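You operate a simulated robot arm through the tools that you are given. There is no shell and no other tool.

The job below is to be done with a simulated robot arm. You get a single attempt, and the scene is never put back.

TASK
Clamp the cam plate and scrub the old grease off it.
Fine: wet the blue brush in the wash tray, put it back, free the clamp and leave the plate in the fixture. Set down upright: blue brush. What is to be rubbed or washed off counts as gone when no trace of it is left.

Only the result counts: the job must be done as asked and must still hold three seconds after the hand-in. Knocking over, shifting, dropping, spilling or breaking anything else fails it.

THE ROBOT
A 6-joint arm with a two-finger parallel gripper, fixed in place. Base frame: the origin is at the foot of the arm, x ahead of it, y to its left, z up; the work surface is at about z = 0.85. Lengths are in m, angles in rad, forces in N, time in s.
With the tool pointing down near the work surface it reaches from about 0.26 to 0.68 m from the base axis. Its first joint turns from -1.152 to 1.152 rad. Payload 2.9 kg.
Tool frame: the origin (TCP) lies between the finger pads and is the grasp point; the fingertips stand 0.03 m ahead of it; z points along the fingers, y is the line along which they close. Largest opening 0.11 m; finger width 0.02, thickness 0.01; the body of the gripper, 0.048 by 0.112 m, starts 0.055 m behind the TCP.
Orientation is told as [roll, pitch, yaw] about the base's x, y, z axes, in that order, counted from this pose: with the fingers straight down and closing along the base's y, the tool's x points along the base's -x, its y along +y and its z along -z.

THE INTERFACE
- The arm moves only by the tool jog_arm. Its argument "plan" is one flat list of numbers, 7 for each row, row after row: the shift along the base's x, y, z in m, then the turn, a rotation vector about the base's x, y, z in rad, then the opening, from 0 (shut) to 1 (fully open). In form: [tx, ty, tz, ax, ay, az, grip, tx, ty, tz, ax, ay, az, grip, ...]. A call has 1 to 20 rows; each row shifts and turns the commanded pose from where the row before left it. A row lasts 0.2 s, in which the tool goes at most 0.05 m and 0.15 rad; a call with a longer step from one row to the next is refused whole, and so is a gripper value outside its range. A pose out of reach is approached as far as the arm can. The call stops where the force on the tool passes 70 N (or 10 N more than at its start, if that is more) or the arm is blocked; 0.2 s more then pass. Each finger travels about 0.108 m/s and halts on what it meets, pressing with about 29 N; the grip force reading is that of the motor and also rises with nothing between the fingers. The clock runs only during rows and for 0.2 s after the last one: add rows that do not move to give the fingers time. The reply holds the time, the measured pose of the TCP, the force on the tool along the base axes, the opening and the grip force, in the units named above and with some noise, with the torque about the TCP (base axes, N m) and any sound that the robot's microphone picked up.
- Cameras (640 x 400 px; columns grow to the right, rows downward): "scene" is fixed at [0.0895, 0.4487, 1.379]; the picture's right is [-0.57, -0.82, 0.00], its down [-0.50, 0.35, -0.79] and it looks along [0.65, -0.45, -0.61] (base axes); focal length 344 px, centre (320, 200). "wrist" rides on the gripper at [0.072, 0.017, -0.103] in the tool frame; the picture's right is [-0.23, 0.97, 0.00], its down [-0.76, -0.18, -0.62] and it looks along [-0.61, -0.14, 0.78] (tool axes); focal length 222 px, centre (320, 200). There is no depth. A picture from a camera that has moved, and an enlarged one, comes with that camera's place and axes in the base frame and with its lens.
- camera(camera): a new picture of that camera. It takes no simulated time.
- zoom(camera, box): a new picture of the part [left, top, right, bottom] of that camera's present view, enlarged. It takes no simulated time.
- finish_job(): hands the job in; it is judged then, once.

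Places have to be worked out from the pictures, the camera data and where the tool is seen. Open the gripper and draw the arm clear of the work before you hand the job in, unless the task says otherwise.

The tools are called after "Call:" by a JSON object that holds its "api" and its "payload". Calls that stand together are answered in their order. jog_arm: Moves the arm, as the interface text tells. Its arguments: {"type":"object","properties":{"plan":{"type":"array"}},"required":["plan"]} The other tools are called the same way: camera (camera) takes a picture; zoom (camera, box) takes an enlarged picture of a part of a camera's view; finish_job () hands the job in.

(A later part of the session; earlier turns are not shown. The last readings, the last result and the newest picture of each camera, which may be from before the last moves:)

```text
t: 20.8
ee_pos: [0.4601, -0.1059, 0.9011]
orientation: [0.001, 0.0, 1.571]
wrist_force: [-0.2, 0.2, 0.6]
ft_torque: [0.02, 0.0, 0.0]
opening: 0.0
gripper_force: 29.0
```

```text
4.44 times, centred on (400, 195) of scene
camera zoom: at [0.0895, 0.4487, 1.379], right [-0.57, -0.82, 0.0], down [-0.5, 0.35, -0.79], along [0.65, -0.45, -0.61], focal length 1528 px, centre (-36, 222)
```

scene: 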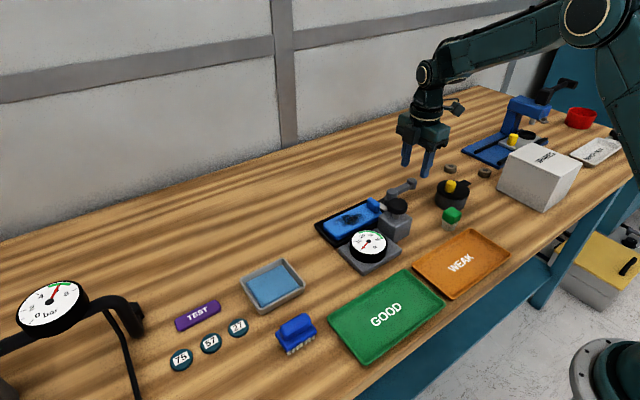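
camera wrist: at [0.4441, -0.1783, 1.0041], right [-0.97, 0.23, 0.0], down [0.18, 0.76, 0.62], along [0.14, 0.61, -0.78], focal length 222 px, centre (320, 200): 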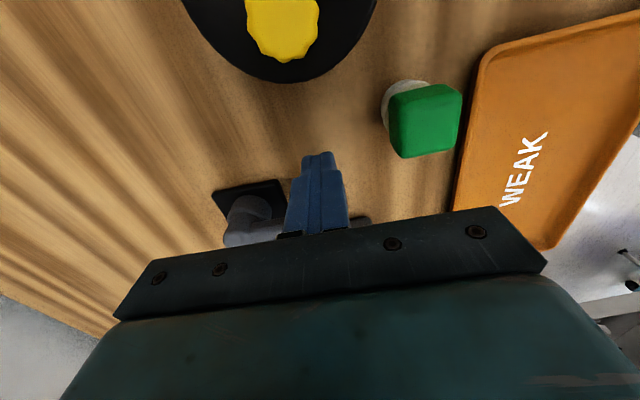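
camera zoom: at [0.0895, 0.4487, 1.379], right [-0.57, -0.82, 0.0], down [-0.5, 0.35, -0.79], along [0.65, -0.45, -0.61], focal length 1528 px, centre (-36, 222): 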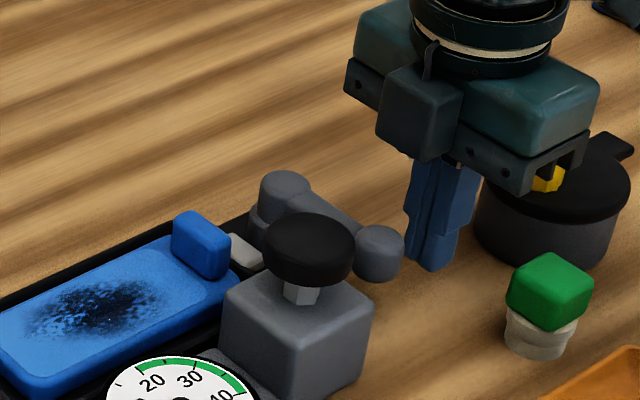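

The fingers are closed behind the lever end. Now I'll push +y gradually.

Call:
{"api": "jog_arm", "payload": {"plan": [0, 0.008, 0, 0, 0, 0, 0, 0, 0.006, 0, 0, 0, 0, 0, 0, 0.003, 0, 0, 0, 0, 0, 0, 0.003, 0, 0, 0, 0, 0, 0, 0.002, 0, 0, 0, 0, 0, 0, 0, 0, 0, 0, 0, 0]}}

Call:
{"api": "zoom", "payload": {"camera": "scene", "box": [340, 150, 460, 240]}}

```text
t: 22.2
ee_pos: [0.4625, -0.0861, 0.8994]
orientation: [-0.002, 0.003, 1.562]
wrist_force: [2.8, -28.1, -6.2]
ft_torque: [-0.18, -0.18, 0.02]
opening: 0.0
gripper_force: 29.1
```

```text
4.44 times, centred on (400, 195) of scene
camera zoom: at [0.0896, 0.448, 1.3792], right [-0.57, -0.82, 0.0], down [-0.5, 0.35, -0.79], along [0.65, -0.45, -0.61], focal length 1528 px, centre (-36, 222)
```

zoom: 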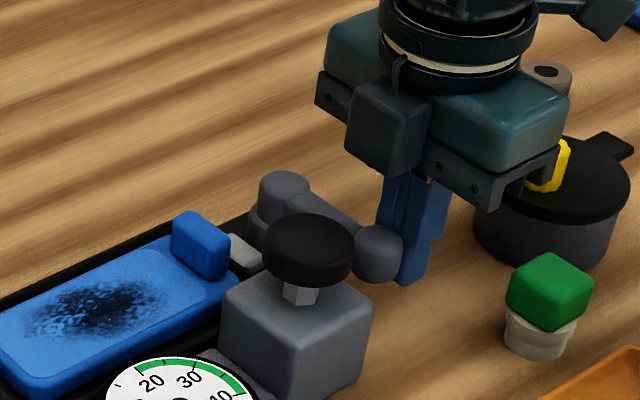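

It's at 28 N with no click yet. I'll increase the push in small steps, up to about 55–60 N.

Call:
{"api": "jog_arm", "payload": {"plan": [0, 0.003, 0, 0, 0, 0, 0, 0, 0.003, 0, 0, 0, 0, 0, 0, 0, 0, 0, 0, 0, 0]}}

Call:
{"api": "zoom", "payload": {"camera": "scene", "box": [340, 150, 460, 240]}}

```text
t: 23.0
ee_pos: [0.4617, -0.0863, 0.9011]
orientation: [0.0, 0.013, 1.549]
wrist_force: [-4.9, -51.9, 2.7]
ft_torque: [-0.18, -0.73, 0.13]
opening: 0.0
gripper_force: 29.0
```

```text
4.44 times, centred on (400, 195) of scene
camera zoom: at [0.0893, 0.4474, 1.3794], right [-0.57, -0.82, 0.0], down [-0.5, 0.35, -0.79], along [0.65, -0.45, -0.61], focal length 1528 px, centre (-36, 222)
```

zoom: 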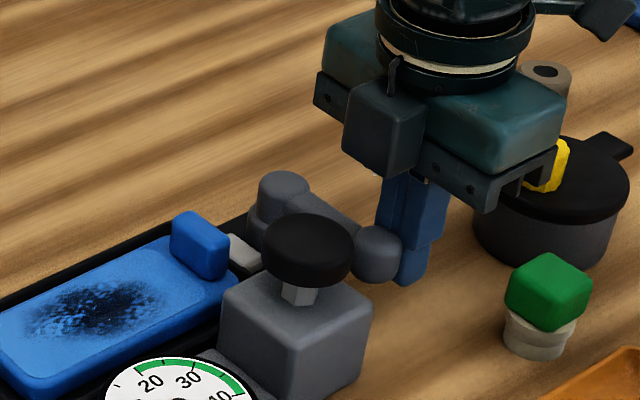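

At 52 N the lever sits against a hard stop with no click. I'll back off, rise, and gently grip the plate's upstand to test whether the plate is held in this lever position.

Call:
{"api": "jog_arm", "payload": {"plan": [0, -0.012, 0, 0, 0, 0, 0, 0, -0.006, 0.01, 0, 0, 0, 0, 0, 0, 0.04, 0, 0, 0, 0, 0, 0, 0.04, 0, 0, -0.1, 0.1, 0.008, 0.01, 0.01, 0, 0, -0.15, 0.3, 0.008, 0.01, 0, 0, 0, -0.15, 0.3, 0.008, 0.01, 0, 0, 0, -0.15, 0.4, 0.008, 0.01, 0, 0, 0, -0.15, 0.4, 0.008, 0.015, 0, 0, 0, -0.15, 0.4, 0.008, 0.015, 0, 0, 0, -0.15, 0.4, 0.006, 0.014, 0, 0, 0, -0.15, 0.4, 0.004, 0.01, 0, 0, 0, -0.15, 0.4, 0.004, 0.005, 0, 0, 0, -0.15, 0.4, 0, 0.005, 0, 0, 0, -0.1208, 0.4, 0, 0, 0, 0, 0, 0, 0.4]}}

Call:
{"api": "camera", "payload": {"camera": "wrist"}}

Call:
{"api": "camera", "payload": {"camera": "scene"}}

```text
t: 26.2
ee_pos: [0.5243, 0.0094, 0.9996]
orientation: [0.001, 0.0, -0.001]
wrist_force: [0.5, -0.5, 0.0]
ft_torque: [0.0, 0.01, -0.01]
opening: 0.0439
gripper_force: 0.0
```

```text
taken
camera wrist: at [0.452, 0.026, 1.1022], right [0.23, 0.97, 0.0], down [0.76, -0.18, 0.62], along [0.61, -0.14, -0.78], focal length 222 px, centre (320, 200)
```

wrist: 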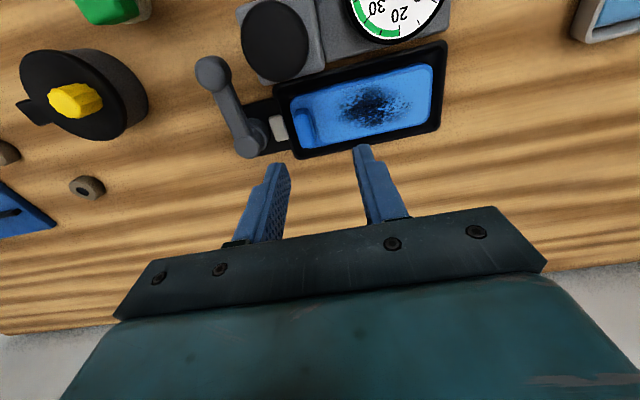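

```text
taken
```

scene: 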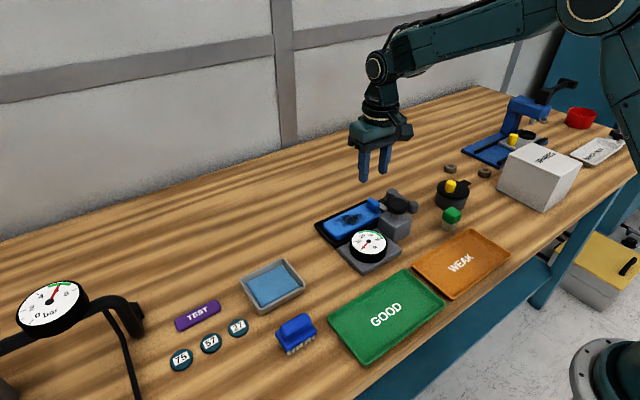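

This gives a good top view of the fixture, so I'll zoom in on it.

Call:
{"api": "zoom", "payload": {"camera": "wrist", "box": [180, 0, 460, 175]}}

Call:
{"api": "zoom", "payload": {"camera": "wrist", "box": [190, 90, 330, 170]}}

```text
2.29 times, centred on (320, 88) of wrist
camera zoom: at [0.452, 0.026, 1.1022], right [0.23, 0.97, 0.0], down [0.76, -0.18, 0.62], along [0.61, -0.14, -0.78], focal length 508 px, centre (320, 457)
```

zoom: 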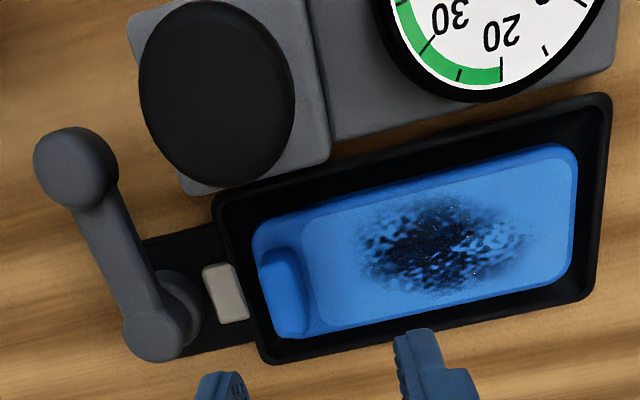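

```text
4.57 times, centred on (260, 130) of wrist
camera zoom: at [0.452, 0.026, 1.1022], right [0.23, 0.97, 0.0], down [0.76, -0.18, 0.62], along [0.61, -0.14, -0.78], focal length 1015 px, centre (594, 520)
```

zoom: 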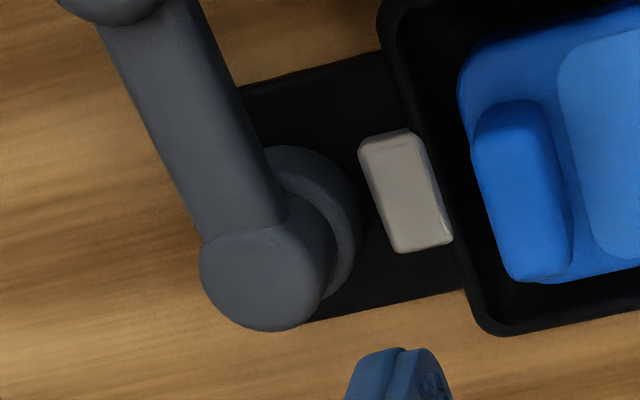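

The upstand is at about (0.525, -0.004), with a gap of about 1 cm all round the plate inside the tray. I'll close the fingers and poke the upstand lightly from its +y side to see whether the plate is held.

Call:
{"api": "jog_arm", "payload": {"plan": [0, 0.022, 0, 0, 0, 0, 0, 0, 0, -0.03, 0, 0, 0, 0, 0, 0, -0.03, 0, 0, 0, 0, 0, 0, -0.022, 0, 0, 0, 0, 0, 0, 0, 0, 0, 0, 0]}}

Call:
{"api": "zoom", "payload": {"camera": "scene", "box": [310, 160, 430, 250]}}

Call:
{"api": "camera", "payload": {"camera": "wrist"}}

```text
t: 27.4
ee_pos: [0.5251, 0.029, 0.9174]
orientation: [-0.002, 0.0, 0.002]
wrist_force: [0.5, -0.4, -0.6]
ft_torque: [0.0, 0.03, -0.03]
opening: 0.0
gripper_force: 29.4
```

```text
4.44 times, centred on (370, 205) of scene
camera zoom: at [0.0895, 0.4487, 1.379], right [-0.57, -0.82, 0.0], down [-0.5, 0.35, -0.79], along [0.65, -0.45, -0.61], focal length 1528 px, centre (98, 178)
```

zoom: 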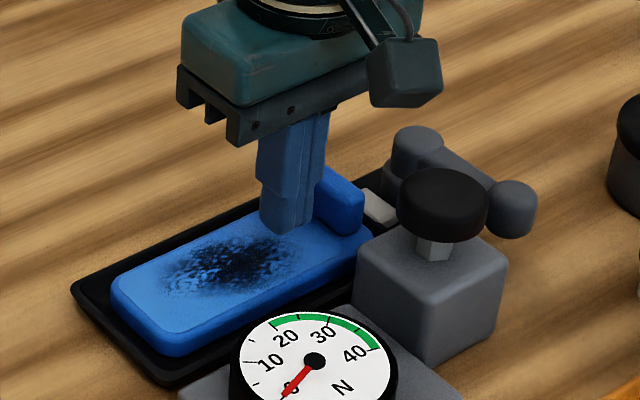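

```text
taken
camera wrist: at [0.4529, 0.0469, 1.0199], right [0.23, 0.97, 0.0], down [0.76, -0.18, 0.62], along [0.61, -0.14, -0.78], focal length 222 px, centre (320, 200)
```

wrist: 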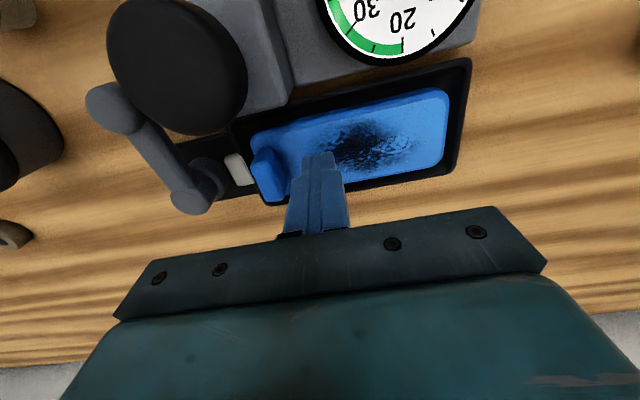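

The fingertip is just above the clean end of the plate. Now I'll poke toward -y in small steps.

Call:
{"api": "jog_arm", "payload": {"plan": [0, -0.009, 0, 0, 0, 0, 0, 0, -0.002, 0, 0, 0, 0, 0, 0, -0.002, 0, 0, 0, 0, 0, 0, 0, 0, 0, 0, 0, 0]}}

Call:
{"api": "zoom", "payload": {"camera": "scene", "box": [310, 160, 430, 250]}}

```text
t: 28.4
ee_pos: [0.5257, 0.0162, 0.9169]
orientation: [0.002, 0.001, 0.001]
wrist_force: [-0.6, -0.2, 0.3]
ft_torque: [-0.04, -0.03, -0.03]
opening: 0.0002
gripper_force: 29.1
```

```text
4.44 times, centred on (370, 205) of scene
camera zoom: at [0.0895, 0.4487, 1.379], right [-0.57, -0.82, 0.0], down [-0.5, 0.35, -0.79], along [0.65, -0.45, -0.61], focal length 1528 px, centre (98, 178)
```

zoom: 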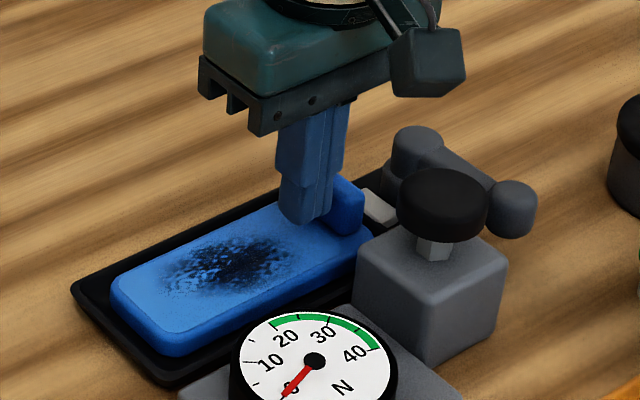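

There's no contact force yet, so I'll go a little further.

Call:
{"api": "jog_arm", "payload": {"plan": [0, -0.002, 0, 0, 0, 0, 0, 0, -0.002, 0, 0, 0, 0, 0, 0, 0, 0, 0, 0, 0, 0]}}

Call:
{"api": "zoom", "payload": {"camera": "scene", "box": [310, 160, 430, 250]}}

Call:
{"api": "zoom", "payload": {"camera": "wrist", "box": [180, 60, 480, 240]}}

```text
t: 29.2
ee_pos: [0.5268, 0.0133, 0.9172]
orientation: [0.0, 0.001, 0.002]
wrist_force: [0.6, -0.3, 0.5]
ft_torque: [-0.01, -0.01, 0.0]
opening: 0.0
gripper_force: 29.2
```

```text
4.44 times, centred on (370, 205) of scene
camera zoom: at [0.0895, 0.4487, 1.379], right [-0.57, -0.82, 0.0], down [-0.5, 0.35, -0.79], along [0.65, -0.45, -0.61], focal length 1528 px, centre (98, 178)
```

zoom: 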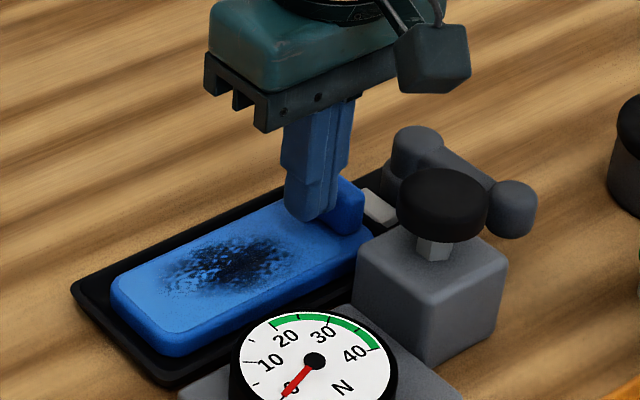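

```text
2.13 times, centred on (330, 150) of wrist
camera zoom: at [0.4531, 0.0306, 1.0206], right [0.23, 0.97, 0.0], down [0.76, -0.18, 0.62], along [0.61, -0.14, -0.78], focal length 474 px, centre (299, 307)
```

zoom: 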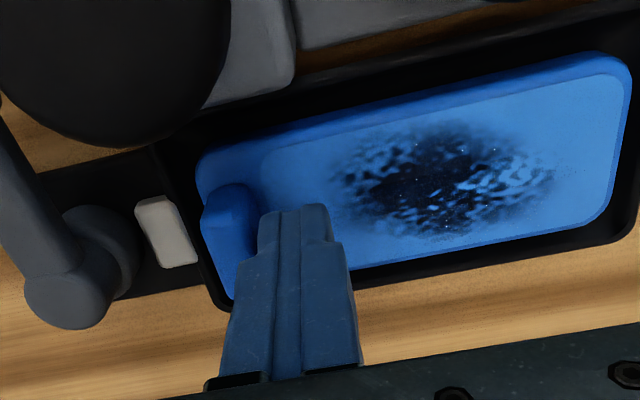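

The finger is nearly touching the upstand. I'll take two more small steps.

Call:
{"api": "jog_arm", "payload": {"plan": [0, -0.002, 0, 0, 0, 0, 0, 0, -0.002, 0, 0, 0, 0, 0, 0, 0, 0, 0, 0, 0, 0]}}

Call:
{"api": "zoom", "payload": {"camera": "scene", "box": [310, 160, 430, 250]}}

```text
t: 30.0
ee_pos: [0.525, 0.0106, 0.9184]
orientation: [0.0, 0.001, 0.0]
wrist_force: [0.6, 0.5, 0.3]
ft_torque: [0.02, -0.02, 0.0]
opening: 0.0
gripper_force: 29.0
```

```text
4.44 times, centred on (370, 205) of scene
camera zoom: at [0.0895, 0.4487, 1.379], right [-0.57, -0.82, 0.0], down [-0.5, 0.35, -0.79], along [0.65, -0.45, -0.61], focal length 1528 px, centre (98, 178)
```

zoom: 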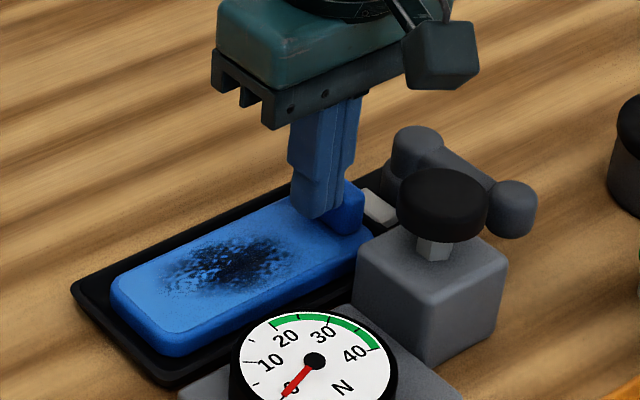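

There's still no force. I'll continue in 2 mm steps, watching for contact.

Call:
{"api": "jog_arm", "payload": {"plan": [0, -0.002, 0, 0, 0, 0, 0, 0, -0.001, 0, 0, 0, 0, 0, 0, 0, 0, 0, 0, 0, 0]}}

Call:
{"api": "zoom", "payload": {"camera": "scene", "box": [350, 170, 400, 210]}}

Call:
{"api": "zoom", "payload": {"camera": "wrist", "box": [230, 120, 380, 240]}}

```text
t: 30.8
ee_pos: [0.5256, 0.0095, 0.9171]
orientation: [0.002, -0.001, 0.006]
wrist_force: [1.2, 22.8, 10.3]
ft_torque: [0.47, -0.02, -0.01]
opening: 0.0001
gripper_force: 29.1
```

```text
10.00 times, centred on (375, 190) of scene
camera zoom: at [0.0893, 0.4493, 1.3788], right [-0.57, -0.82, 0.0], down [-0.5, 0.35, -0.79], along [0.65, -0.45, -0.61], focal length 3437 px, centre (-230, 300)
```

zoom: 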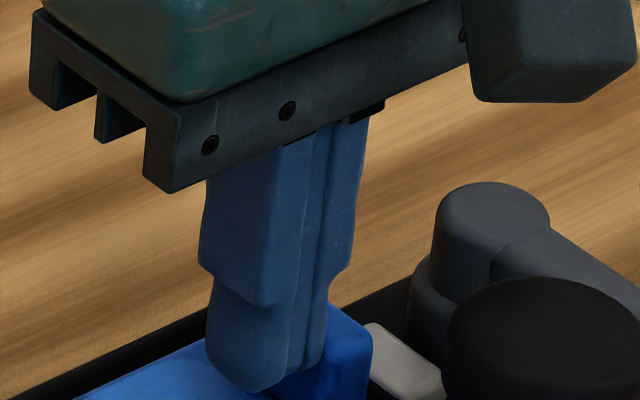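

```text
3.33 times, centred on (305, 180) of wrist
camera zoom: at [0.4522, 0.0254, 1.0206], right [0.22, 0.98, 0.0], down [0.76, -0.17, 0.62], along [0.61, -0.14, -0.78], focal length 740 px, centre (370, 267)
```

zoom: 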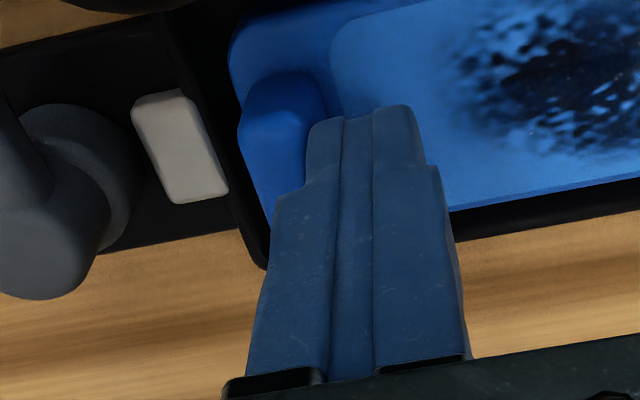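

The plate resists about 23 N without moving, so it is held with the lever at 90°. I'll back off, rise, and go over the brush to plan the grasp.

Call:
{"api": "jog_arm", "payload": {"plan": [0, 0.012, 0, 0, 0, 0, 0, 0, 0, 0.04, 0, 0, 0, 0, 0, 0, 0.045, 0, 0, 0, 0, 0, 0, 0.045, 0, 0, 0, 0.2, -0.0206, 0.035, 0, 0, 0, 0, 0.5, -0.0206, 0.035, 0, 0, 0, 0, 0.8, -0.0206, 0.035, 0, 0, 0, 0, 1, -0.0206, 0.035, 0, 0, 0, 0, 1, -0.0206, 0.035, 0, 0, 0, 0, 1, -0.0206, 0.035, 0, 0, 0, 0, 1, -0.0206, 0.035, 0, 0, 0, 0, 1, -0.0206, 0.035, 0, 0, 0, 0, 1, 0, 0, 0, 0, 0, 0, 1]}}

Call:
{"api": "camera", "payload": {"camera": "wrist"}}

Call:
{"api": "zoom", "payload": {"camera": "scene", "box": [310, 160, 430, 270]}}

```text
t: 33.6
ee_pos: [0.3605, 0.3001, 1.0461]
orientation: [0.001, 0.001, -0.001]
wrist_force: [0.4, -0.5, 0.3]
ft_torque: [0.02, -0.01, 0.0]
opening: 0.1101
gripper_force: 0.0
```

```text
taken
camera wrist: at [0.2881, 0.3177, 1.1497], right [0.23, 0.97, 0.0], down [0.76, -0.18, 0.62], along [0.61, -0.14, -0.78], focal length 222 px, centre (320, 200)
```

wrist: 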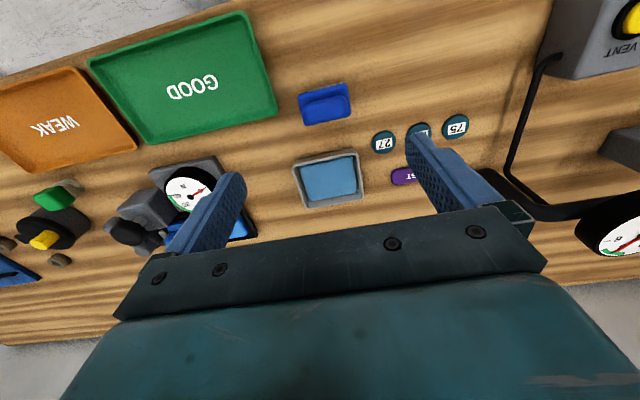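

```text
3.64 times, centred on (370, 215) of scene
camera zoom: at [0.0894, 0.4487, 1.379], right [-0.57, -0.82, 0.0], down [-0.5, 0.35, -0.79], along [0.65, -0.45, -0.61], focal length 1250 px, centre (138, 146)
```

zoom: 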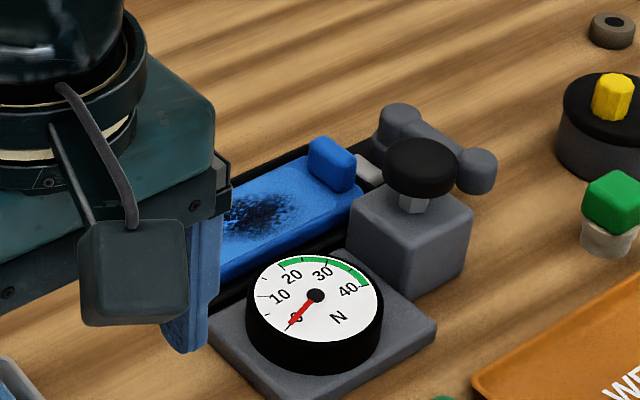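

The plate is unmoved. I'll zoom in on the brush and wash tray to measure them.

Call:
{"api": "zoom", "payload": {"camera": "wrist", "box": [280, 70, 380, 140]}}

Call:
{"api": "zoom", "payload": {"camera": "wrist", "box": [270, 130, 390, 220]}}

Call:
{"api": "zoom", "payload": {"camera": "scene", "box": [265, 300, 330, 365]}}

Call:
{"api": "zoom", "payload": {"camera": "scene", "box": [230, 250, 315, 320]}}

```text
5.71 times, centred on (330, 105) of wrist
camera zoom: at [0.2881, 0.3177, 1.1497], right [0.23, 0.97, 0.0], down [0.76, -0.18, 0.62], along [0.61, -0.14, -0.78], focal length 1269 px, centre (263, 743)
```

zoom: 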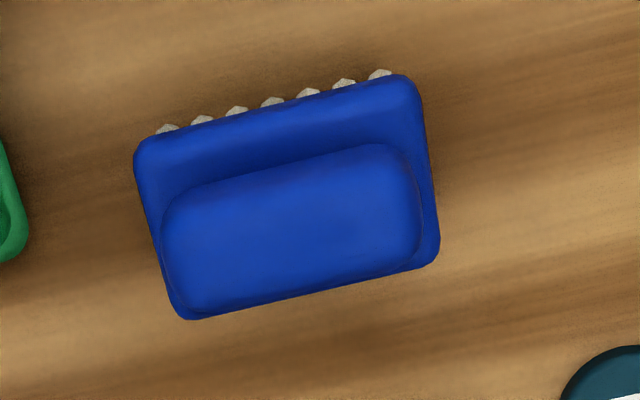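

```text
4.44 times, centred on (330, 175) of wrist
camera zoom: at [0.2881, 0.3177, 1.1497], right [0.23, 0.97, 0.0], down [0.76, -0.18, 0.62], along [0.61, -0.14, -0.78], focal length 987 px, centre (276, 311)
```

zoom: 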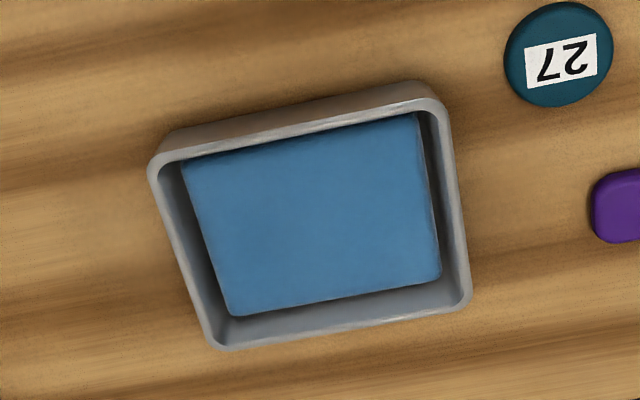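

```text
6.15 times, centred on (298, 332) of scene
camera zoom: at [0.0894, 0.4487, 1.379], right [-0.57, -0.82, 0.0], down [-0.5, 0.35, -0.79], along [0.65, -0.45, -0.61], focal length 2115 px, centre (458, -615)
```

zoom: 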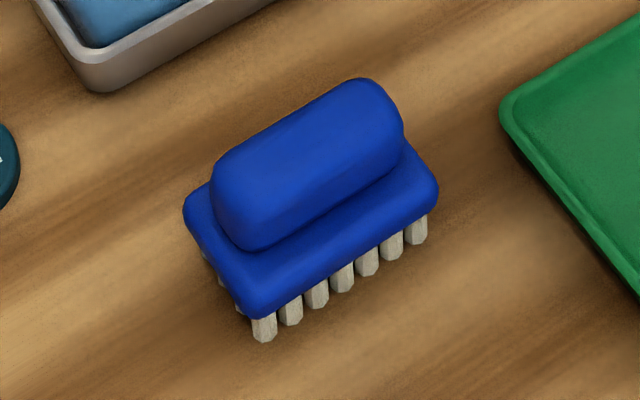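

```text
5.71 times, centred on (272, 285) of scene
camera zoom: at [0.0894, 0.4487, 1.379], right [-0.57, -0.82, 0.0], down [-0.5, 0.35, -0.79], along [0.65, -0.45, -0.61], focal length 1964 px, centre (591, -286)
```

zoom: 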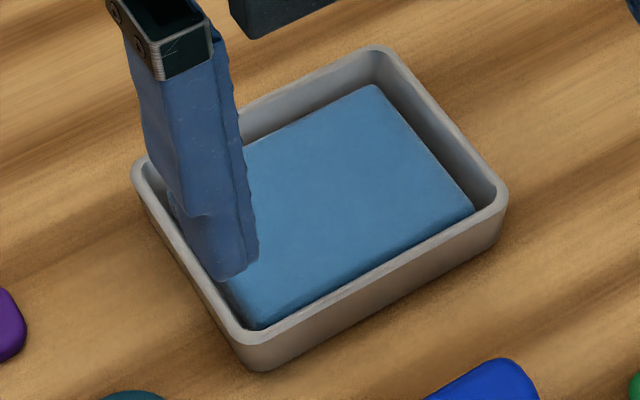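

The brush's handle top is at z≈0.90 with its centre at (0.362, 0.3065), and the base plate's top is at z≈0.88. The bristle rows are at x≈0.35 and 0.373. I'll grip the handle across x with the fingertips just above the base plate, so I'll turn the tool to yaw π/2.

Call:
{"api": "jog_arm", "payload": {"plan": [0, 0.001, 0, 0, 0, 0.15, 1, 0, 0.001, 0, 0, 0, 0.15, 1, 0, 0.001, 0, 0, 0, 0.15, 0.8, 0, 0.001, 0, 0, 0, 0.15, 0.6, 0, 0.001, 0, 0, 0, 0.15, 0.5, 0.001, 0.0015, 0, 0, 0, 0.15, 0.5, 0, 0, 0, 0, 0, 0.15, 0.5, 0, 0, 0, 0, 0, 0.15, 0.5, 0, 0, 0, 0, 0, 0.15, 0.5, 0, 0, 0, 0, 0, 0.15, 0.5, 0, 0, -0.03, 0, 0, 0.0718, 0.5, 0, 0, -0.03, 0, 0, 0, 0.5, 0, 0, 0, 0, 0, 0, 0.5]}}

Call:
{"api": "camera", "payload": {"camera": "wrist"}}

Call:
{"api": "zoom", "payload": {"camera": "scene", "box": [240, 250, 360, 370]}}

```text
t: 36.4
ee_pos: [0.3612, 0.3032, 0.9871]
orientation: [0.0, 0.001, 1.571]
wrist_force: [0.3, -0.5, 0.2]
ft_torque: [0.01, -0.01, -0.02]
opening: 0.0552
gripper_force: 0.1
```

```text
taken
camera wrist: at [0.3452, 0.2316, 1.0898], right [-0.97, 0.23, 0.0], down [0.18, 0.76, 0.62], along [0.14, 0.61, -0.78], focal length 222 px, centre (320, 200)
```

wrist: 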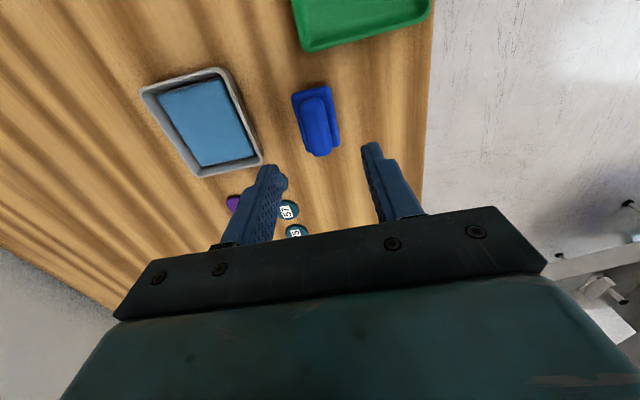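

```text
3.33 times, centred on (300, 310) of scene
camera zoom: at [0.0895, 0.4487, 1.379], right [-0.57, -0.82, 0.0], down [-0.5, 0.35, -0.79], along [0.65, -0.45, -0.61], focal length 1146 px, centre (387, -167)
```

zoom: 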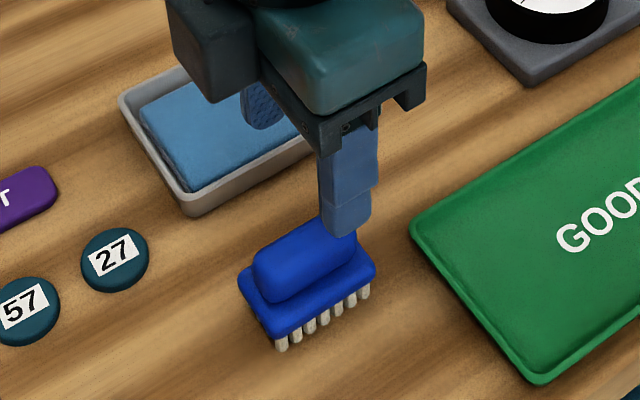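

I'll zoom into the wrist view to fix the handle centre relative to the fingers.

Call:
{"api": "zoom", "payload": {"camera": "wrist", "box": [250, 70, 390, 170]}}

```text
4.00 times, centred on (320, 120) of wrist
camera zoom: at [0.3452, 0.2316, 1.0898], right [-0.97, 0.23, 0.0], down [0.18, 0.76, 0.62], along [0.14, 0.61, -0.78], focal length 888 px, centre (320, 520)
```

zoom: 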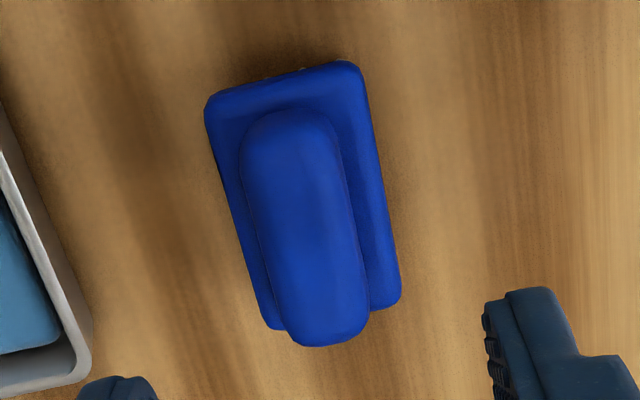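

The handle centre is at about (0.363, 0.305). I'll shift slightly and lower to TCP z ≈ 0.913, so the tips are just above the base plate.

Call:
{"api": "jog_arm", "payload": {"plan": [0.002, 0.002, -0.025, 0, 0, 0, 0.5, 0, 0, -0.025, 0, 0, 0, 0.5, 0, 0, -0.02, 0, 0, 0, 0.5, 0, 0, 0, 0, 0, 0, 0.5]}}

Call:
{"api": "zoom", "payload": {"camera": "scene", "box": [260, 280, 350, 370]}}

Call:
{"api": "zoom", "payload": {"camera": "wrist", "box": [230, 100, 410, 230]}}

```text
t: 37.4
ee_pos: [0.3636, 0.3076, 0.9162]
orientation: [0.001, -0.001, 1.57]
wrist_force: [0.4, -0.1, 0.0]
ft_torque: [-0.01, 0.0, 0.05]
opening: 0.0549
gripper_force: 0.1
```

```text
4.44 times, centred on (305, 325) of scene
camera zoom: at [0.0895, 0.4487, 1.379], right [-0.57, -0.82, 0.0], down [-0.5, 0.35, -0.79], along [0.65, -0.45, -0.61], focal length 1528 px, centre (387, -356)
```

zoom: 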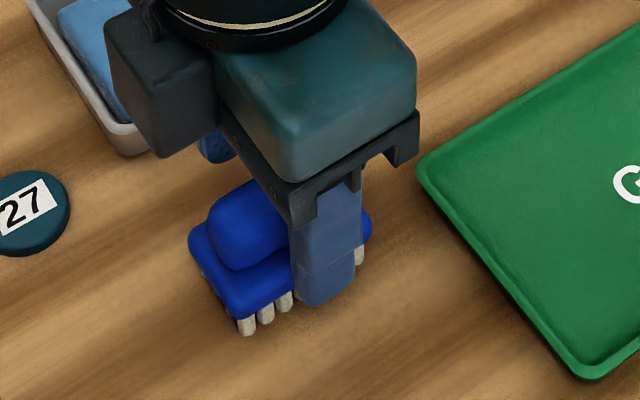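

```text
3.08 times, centred on (320, 165) of wrist
camera zoom: at [0.3473, 0.2355, 1.0184], right [-0.97, 0.23, 0.0], down [0.18, 0.76, 0.62], along [0.14, 0.61, -0.78], focal length 684 px, centre (320, 308)
```

zoom: 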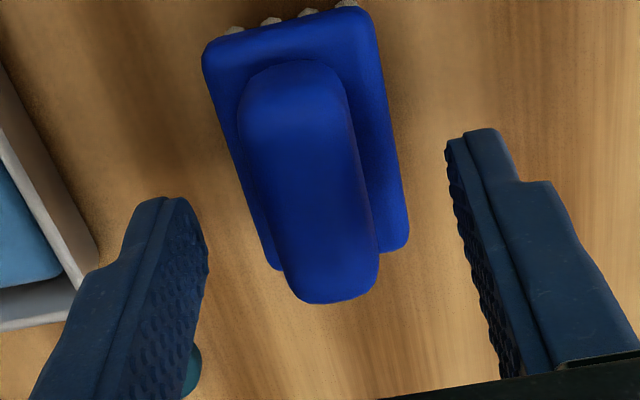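

The handle spans x≈0.354–0.376, centred between the fingers to within about 1 mm. I'll lower 3 mm and close.

Call:
{"api": "jog_arm", "payload": {"plan": [0.001, 0, -0.003, 0, 0, 0, 0.5, 0, 0, 0, 0, 0, 0, 0.3, 0, 0, 0, 0, 0, 0, 0.15, 0, 0, 0, 0, 0, 0, 0, 0, 0, 0, 0, 0, 0, 0, 0, 0, 0, 0, 0, 0, 0]}}

Call:
{"api": "zoom", "payload": {"camera": "scene", "box": [260, 280, 350, 370]}}

Call:
{"api": "zoom", "payload": {"camera": "wrist", "box": [230, 100, 410, 230]}}

```text
t: 38.8
ee_pos: [0.3644, 0.3071, 0.9129]
orientation: [0.001, -0.001, 1.573]
wrist_force: [0.3, -0.8, 0.6]
ft_torque: [0.07, -0.02, -0.02]
opening: 0.0209
gripper_force: 29.1
```

```text
4.44 times, centred on (305, 325) of scene
camera zoom: at [0.0895, 0.4487, 1.379], right [-0.57, -0.82, 0.0], down [-0.5, 0.35, -0.79], along [0.65, -0.45, -0.61], focal length 1528 px, centre (387, -356)
```

zoom: 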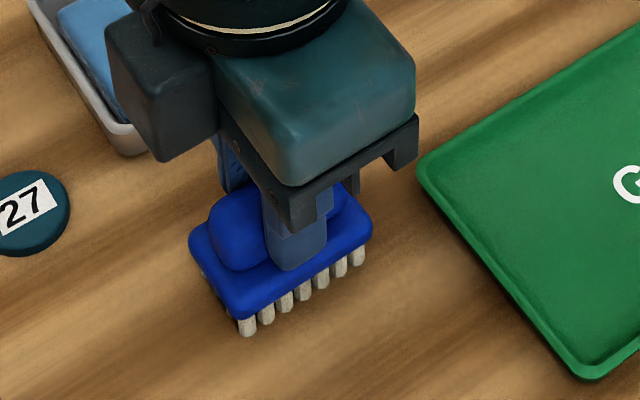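

```text
3.08 times, centred on (320, 165) of wrist
camera zoom: at [0.3479, 0.2354, 1.0156], right [-0.97, 0.23, 0.0], down [0.18, 0.76, 0.62], along [0.14, 0.61, -0.78], focal length 684 px, centre (320, 308)
```

zoom: 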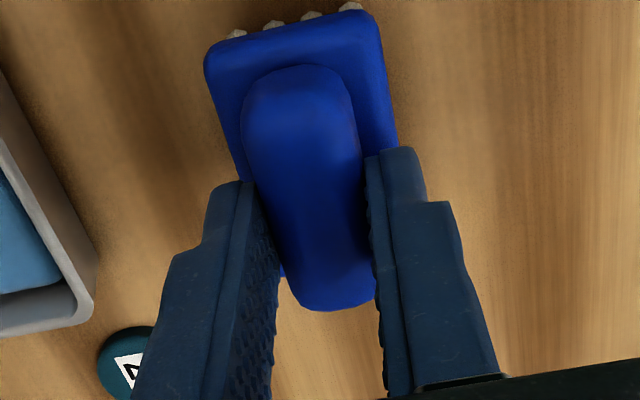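

The brush is gripped with an opening of 21 mm; its home is TCP (0.3644, 0.3071, 0.9129). I'll lift it straight up, carry it over the wash tray centre at (0.471, 0.290), and look.

Call:
{"api": "jog_arm", "payload": {"plan": [0, 0, 0.02, 0, 0, 0, 0, 0, 0, 0.03, 0, 0, 0, 0, 0, 0, 0.03, 0, 0, 0, 0, 0.03, -0.005, 0, 0, 0, 0, 0, 0.035, -0.006, 0, 0, 0, 0, 0, 0.03, -0.005, 0, 0, 0, 0, 0, 0.0116, -0.001, 0, 0, 0, 0, 0, 0, 0, 0, 0, 0, 0, 0]}}

Call:
{"api": "zoom", "payload": {"camera": "scene", "box": [200, 200, 360, 330]}}

Call:
{"api": "camera", "payload": {"camera": "wrist"}}

```text
t: 40.6
ee_pos: [0.4711, 0.2877, 0.9956]
orientation: [0.0, 0.0, 1.569]
wrist_force: [-0.7, -0.5, -0.5]
ft_torque: [0.0, 0.0, 0.0]
opening: 0.0208
gripper_force: 29.2
```

```text
3.08 times, centred on (280, 265) of scene
camera zoom: at [0.0895, 0.4487, 1.379], right [-0.57, -0.82, 0.0], down [-0.5, 0.35, -0.79], along [0.65, -0.45, -0.61], focal length 1058 px, centre (443, 0)
```

zoom: 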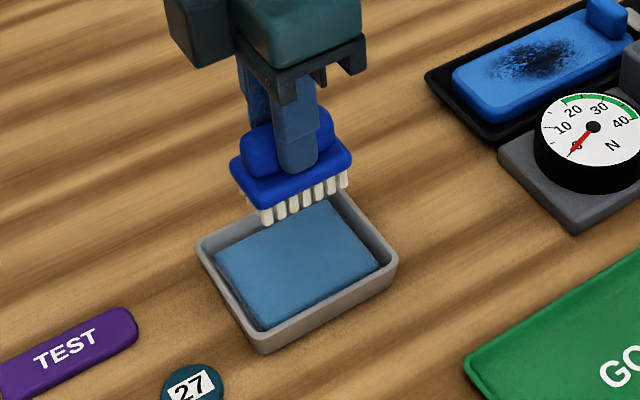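

```text
taken
camera wrist: at [0.4539, 0.2163, 1.0982], right [-0.97, 0.23, 0.0], down [0.18, 0.76, 0.62], along [0.14, 0.61, -0.78], focal length 222 px, centre (320, 200)
```

wrist: 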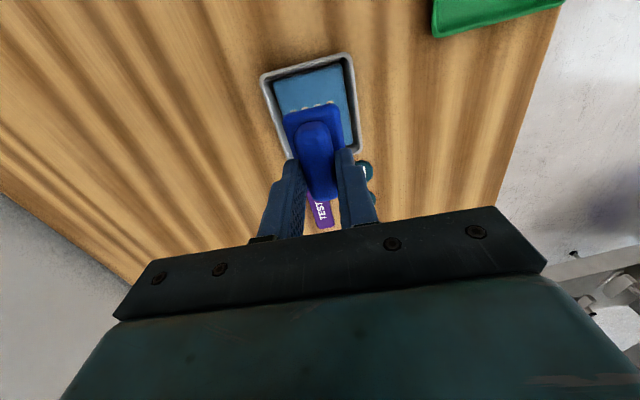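

The brush is over the tray. I'll lower in stages and check contact with the water surface.

Call:
{"api": "jog_arm", "payload": {"plan": [0, 0.001, -0.02, 0, 0, 0, 0, 0, 0, -0.02, 0, 0, 0, 0, 0, 0, -0.015, 0, 0, 0, 0, 0, 0, 0, 0, 0, 0, 0]}}

Call:
{"api": "zoom", "payload": {"camera": "scene", "box": [220, 220, 330, 320]}}

Call:
{"api": "zoom", "payload": {"camera": "wrist", "box": [240, 30, 400, 220]}}

```text
t: 41.6
ee_pos: [0.47, 0.2902, 0.9392]
orientation: [0.0, -0.001, 1.57]
wrist_force: [0.4, 0.7, -0.5]
ft_torque: [-0.02, -0.03, -0.01]
opening: 0.0211
gripper_force: 29.7
```

```text
4.00 times, centred on (275, 270) of scene
camera zoom: at [0.0895, 0.4487, 1.379], right [-0.57, -0.82, 0.0], down [-0.5, 0.35, -0.79], along [0.65, -0.45, -0.61], focal length 1375 px, centre (500, -80)
```

zoom: 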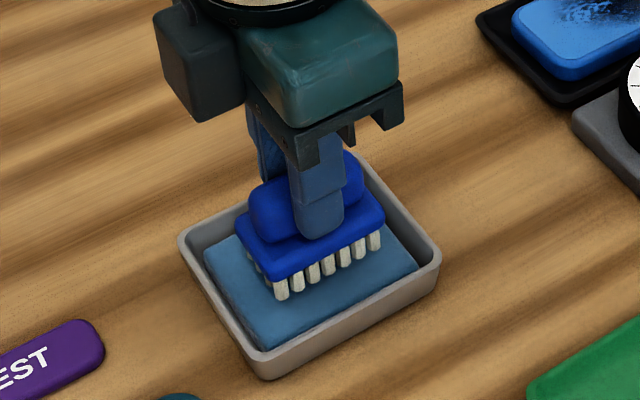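

```text
2.11 times, centred on (320, 125) of wrist
camera zoom: at [0.4536, 0.2179, 1.0417], right [-0.97, 0.23, 0.0], down [0.18, 0.76, 0.62], along [0.14, 0.61, -0.78], focal length 468 px, centre (320, 358)
```

zoom: 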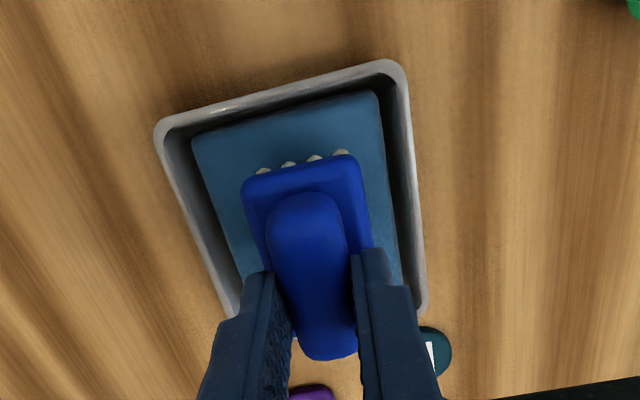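

The bristles are at about z=0.876, just above the blue surface. I'll lower slowly and watch the force.

Call:
{"api": "jog_arm", "payload": {"plan": [0, 0, -0.004, 0, 0, 0, 0, 0, 0, -0.004, 0, 0, 0, 0, 0, 0, -0.003, 0, 0, 0, 0, 0, 0, 0, 0, 0, 0, 0]}}

Call:
{"api": "zoom", "payload": {"camera": "scene", "box": [220, 220, 330, 320]}}

```text
t: 42.6
ee_pos: [0.4709, 0.2889, 0.9294]
orientation: [-0.004, -0.001, 1.572]
wrist_force: [-5.8, -1.9, 19.1]
ft_torque: [-0.33, 0.24, -0.01]
opening: 0.0212
gripper_force: 29.0
```

```text
4.00 times, centred on (275, 270) of scene
camera zoom: at [0.089, 0.4485, 1.3791], right [-0.57, -0.82, 0.0], down [-0.5, 0.35, -0.79], along [0.65, -0.45, -0.61], focal length 1375 px, centre (500, -80)
```

zoom: 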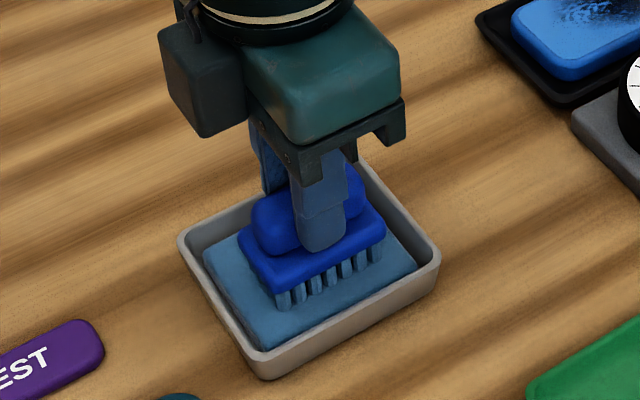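

The bristles have turned wet blue after touching the wash pad (19 N). I'll lift clear and carry the brush over the plate near (0.527, 0.062).

Call:
{"api": "jog_arm", "payload": {"plan": [0, 0, 0.01, 0, 0, 0, 0, 0, 0, 0.025, 0, 0, 0, 0, 0, 0, 0.035, 0, 0, 0, 0, 0.01, -0.035, 0, 0, 0, 0, 0, 0.01, -0.04, 0, 0, 0, 0, 0, 0.01, -0.04, 0, 0, 0, 0, 0, 0.01, -0.04, 0, 0, 0, 0, 0, 0.01, -0.04, 0, 0, 0, 0, 0, 0.006, -0.032, 0, 0, 0, 0, 0, 0, 0, 0, 0, 0, 0, 0]}}

Call:
{"api": "zoom", "payload": {"camera": "scene", "box": [290, 130, 430, 260]}}

Call:
{"api": "camera", "payload": {"camera": "wrist"}}

```text
t: 44.8
ee_pos: [0.5265, 0.0618, 0.9967]
orientation: [0.001, 0.0, 1.571]
wrist_force: [-0.1, -0.9, -0.5]
ft_torque: [-0.02, -0.02, 0.0]
opening: 0.0207
gripper_force: 28.8
```

```text
3.08 times, centred on (360, 195) of scene
camera zoom: at [0.0895, 0.4487, 1.379], right [-0.57, -0.82, 0.0], down [-0.5, 0.35, -0.79], along [0.65, -0.45, -0.61], focal length 1058 px, centre (197, 215)
```

zoom: 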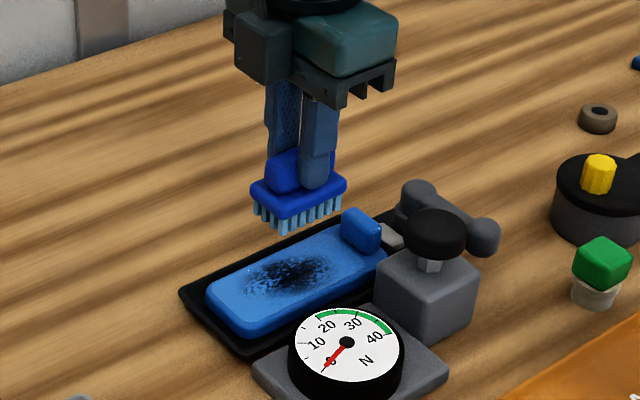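

```text
taken
camera wrist: at [0.5099, -0.0102, 1.0992], right [-0.97, 0.23, 0.0], down [0.18, 0.76, 0.62], along [0.14, 0.61, -0.78], focal length 222 px, centre (320, 200)
```

wrist: 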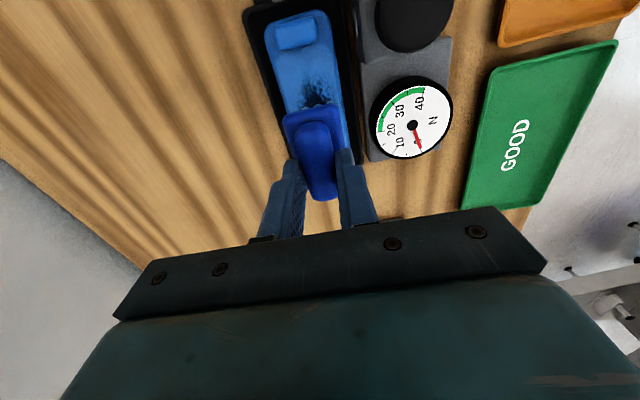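

The brush is wet and positioned above the grease. I'll lower to just above the plate and then make gentle contact.

Call:
{"api": "jog_arm", "payload": {"plan": [0, 0, -0.025, 0, 0, 0, 0, 0, 0, -0.02, 0, 0, 0, 0, 0, 0, -0.008, 0, 0, 0, 0, 0, 0, 0, 0, 0, 0, 0]}}

Call:
{"api": "zoom", "payload": {"camera": "scene", "box": [300, 160, 420, 260]}}

Call:
{"api": "zoom", "payload": {"camera": "wrist", "box": [220, 0, 480, 220]}}

```text
t: 45.8
ee_pos: [0.5265, 0.0631, 0.9464]
orientation: [0.001, -0.001, 1.571]
wrist_force: [-0.6, -0.2, -1.0]
ft_torque: [0.0, 0.02, -0.01]
opening: 0.021
gripper_force: 28.4
```

```text
4.00 times, centred on (360, 210) of scene
camera zoom: at [0.0895, 0.4487, 1.379], right [-0.57, -0.82, 0.0], down [-0.5, 0.35, -0.79], along [0.65, -0.45, -0.61], focal length 1375 px, centre (160, 160)
```

zoom: 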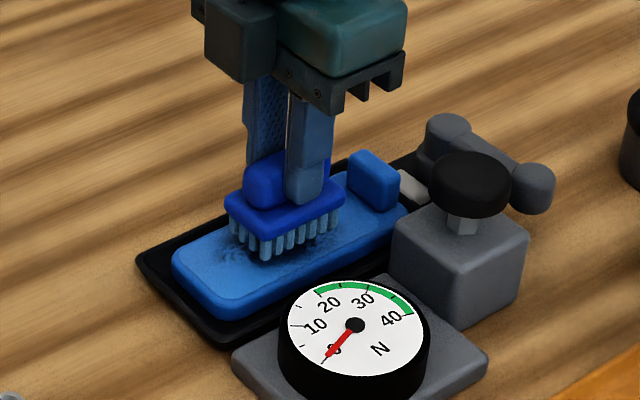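

```text
1.82 times, centred on (350, 110) of wrist
camera zoom: at [0.5097, -0.009, 1.0484], right [-0.97, 0.23, 0.0], down [0.18, 0.76, 0.62], along [0.14, 0.61, -0.78], focal length 404 px, centre (266, 364)
```

zoom: 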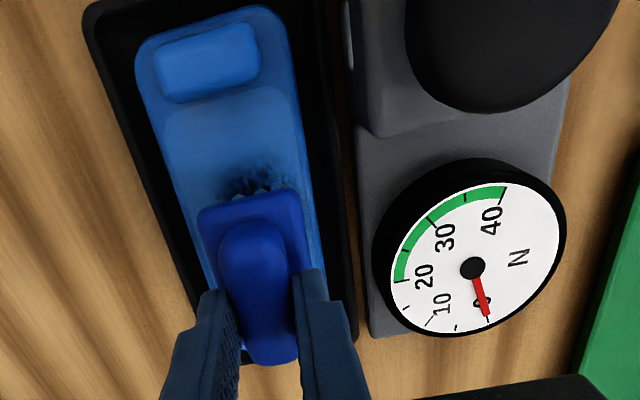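

Bristles are about 1 cm above the plate. I'll continue down in small steps until there is contact, then check the gauge.

Call:
{"api": "jog_arm", "payload": {"plan": [0, 0, -0.004, 0, 0, 0, 0, 0, 0, -0.003, 0, 0, 0, 0, 0, 0, 0, 0, 0, 0, 0]}}

Call:
{"api": "zoom", "payload": {"camera": "scene", "box": [300, 160, 420, 260]}}

```text
t: 46.6
ee_pos: [0.5268, 0.0624, 0.9392]
orientation: [0.001, -0.001, 1.57]
wrist_force: [-0.1, -1.1, -0.1]
ft_torque: [0.01, -0.04, 0.01]
opening: 0.0206
gripper_force: 28.7
```

```text
4.00 times, centred on (360, 210) of scene
camera zoom: at [0.0895, 0.4487, 1.379], right [-0.57, -0.82, 0.0], down [-0.5, 0.35, -0.79], along [0.65, -0.45, -0.61], focal length 1375 px, centre (160, 160)
```

zoom: 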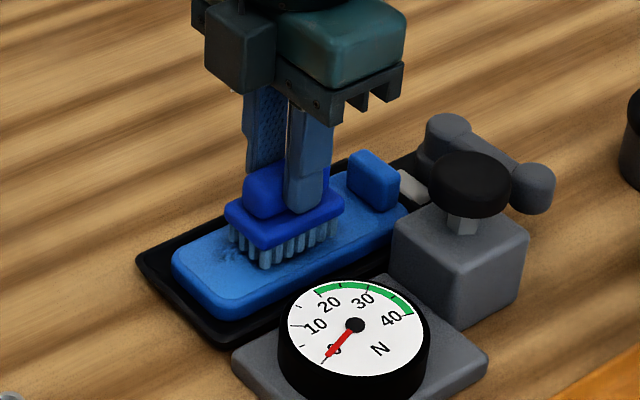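

No contact yet at TCP z=0.939. I'll go on down in 1–2 mm steps.

Call:
{"api": "jog_arm", "payload": {"plan": [0, 0, -0.002, 0, 0, 0, 0, 0, 0, -0.002, 0, 0, 0, 0, 0, 0, 0, 0, 0, 0, 0]}}

Call:
{"api": "zoom", "payload": {"camera": "scene", "box": [300, 160, 420, 260]}}

```text
t: 47.4
ee_pos: [0.5274, 0.0628, 0.9335]
orientation: [0.0, -0.001, 1.569]
wrist_force: [0.4, -0.9, -1.6]
ft_torque: [-0.01, 0.02, 0.01]
opening: 0.0211
gripper_force: 29.0
```

```text
4.00 times, centred on (360, 210) of scene
camera zoom: at [0.0895, 0.4487, 1.379], right [-0.57, -0.82, 0.0], down [-0.5, 0.35, -0.79], along [0.65, -0.45, -0.61], focal length 1375 px, centre (160, 160)
```

zoom: 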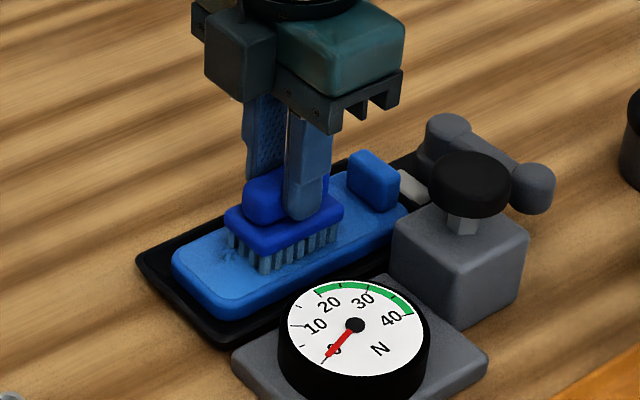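

Still no contact force at 0.9335, so I'll step down further.

Call:
{"api": "jog_arm", "payload": {"plan": [0, 0, -0.0015, 0, 0, 0, 0, 0, 0, -0.0015, 0, 0, 0, 0, 0, 0, 0, 0, 0, 0, 0]}}

Call:
{"api": "zoom", "payload": {"camera": "scene", "box": [300, 160, 420, 260]}}

```text
t: 48.2
ee_pos: [0.5269, 0.0641, 0.9319]
orientation: [-0.004, 0.001, 1.57]
wrist_force: [-1.3, -5.7, 19.7]
ft_torque: [-0.12, 0.11, 0.0]
opening: 0.0215
gripper_force: 28.8
```

```text
4.00 times, centred on (360, 210) of scene
camera zoom: at [0.0891, 0.4485, 1.3791], right [-0.57, -0.82, 0.0], down [-0.5, 0.35, -0.79], along [0.65, -0.45, -0.61], focal length 1375 px, centre (160, 160)
```

zoom: 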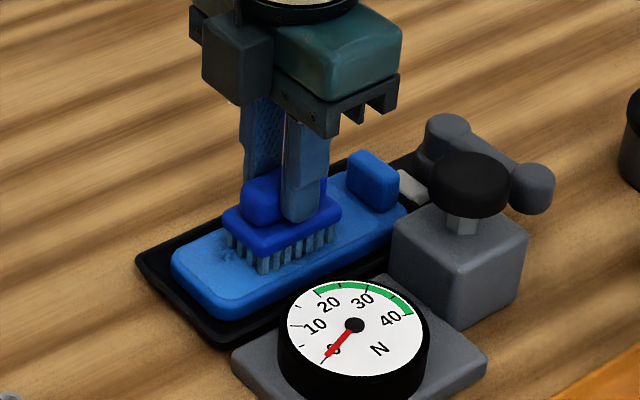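

There's contact at z≈0.932 with about 20 N, and the gauge stays at 0, so it isn't measuring this. I'll start scrubbing along y between about 0.04 and 0.085.

Call:
{"api": "jog_arm", "payload": {"plan": [0, 0.008, 0, 0, 0, 0, 0, 0, 0.008, 0, 0, 0, 0, 0, 0, 0.006, 0, 0, 0, 0, 0, 0, -0.01, 0, 0, 0, 0, 0, 0, -0.012, 0, 0, 0, 0, 0, 0, -0.012, 0, 0, 0, 0, 0, 0, -0.012, 0, 0, 0, 0, 0, 0, 0.012, 0, 0, 0, 0, 0, 0, 0.012, 0, 0, 0, 0, 0, 0, 0, 0, 0, 0, 0, 0]}}

Call:
{"api": "zoom", "payload": {"camera": "scene", "box": [300, 160, 420, 260]}}

Call:
{"api": "zoom", "payload": {"camera": "wrist", "box": [220, 0, 480, 220]}}

```text
t: 50.4
ee_pos: [0.5242, 0.0632, 0.9321]
orientation: [0.001, 0.0, 1.57]
wrist_force: [0.2, -4.5, 13.2]
ft_torque: [-0.11, -0.03, -0.01]
opening: 0.0212
gripper_force: 29.2
```

```text
4.00 times, centred on (360, 210) of scene
camera zoom: at [0.0892, 0.4486, 1.379], right [-0.57, -0.82, 0.0], down [-0.5, 0.35, -0.79], along [0.65, -0.45, -0.61], focal length 1375 px, centre (160, 160)
```

zoom: 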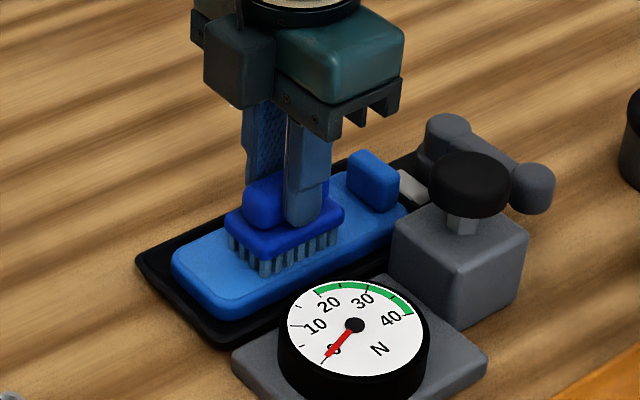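

```text
1.82 times, centred on (350, 110) of wrist
camera zoom: at [0.508, -0.0078, 1.0348], right [-0.97, 0.23, 0.0], down [0.18, 0.76, 0.62], along [0.14, 0.61, -0.78], focal length 404 px, centre (266, 364)
```

zoom: 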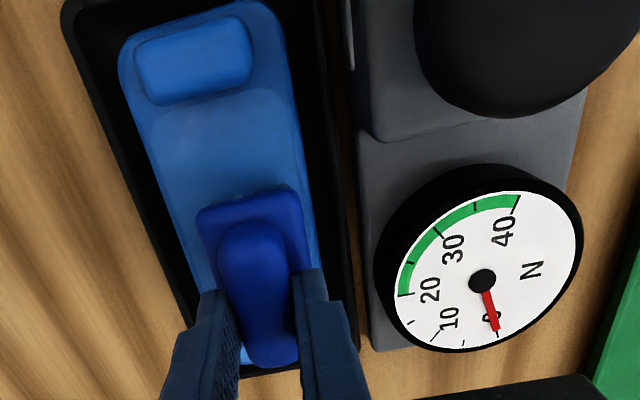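

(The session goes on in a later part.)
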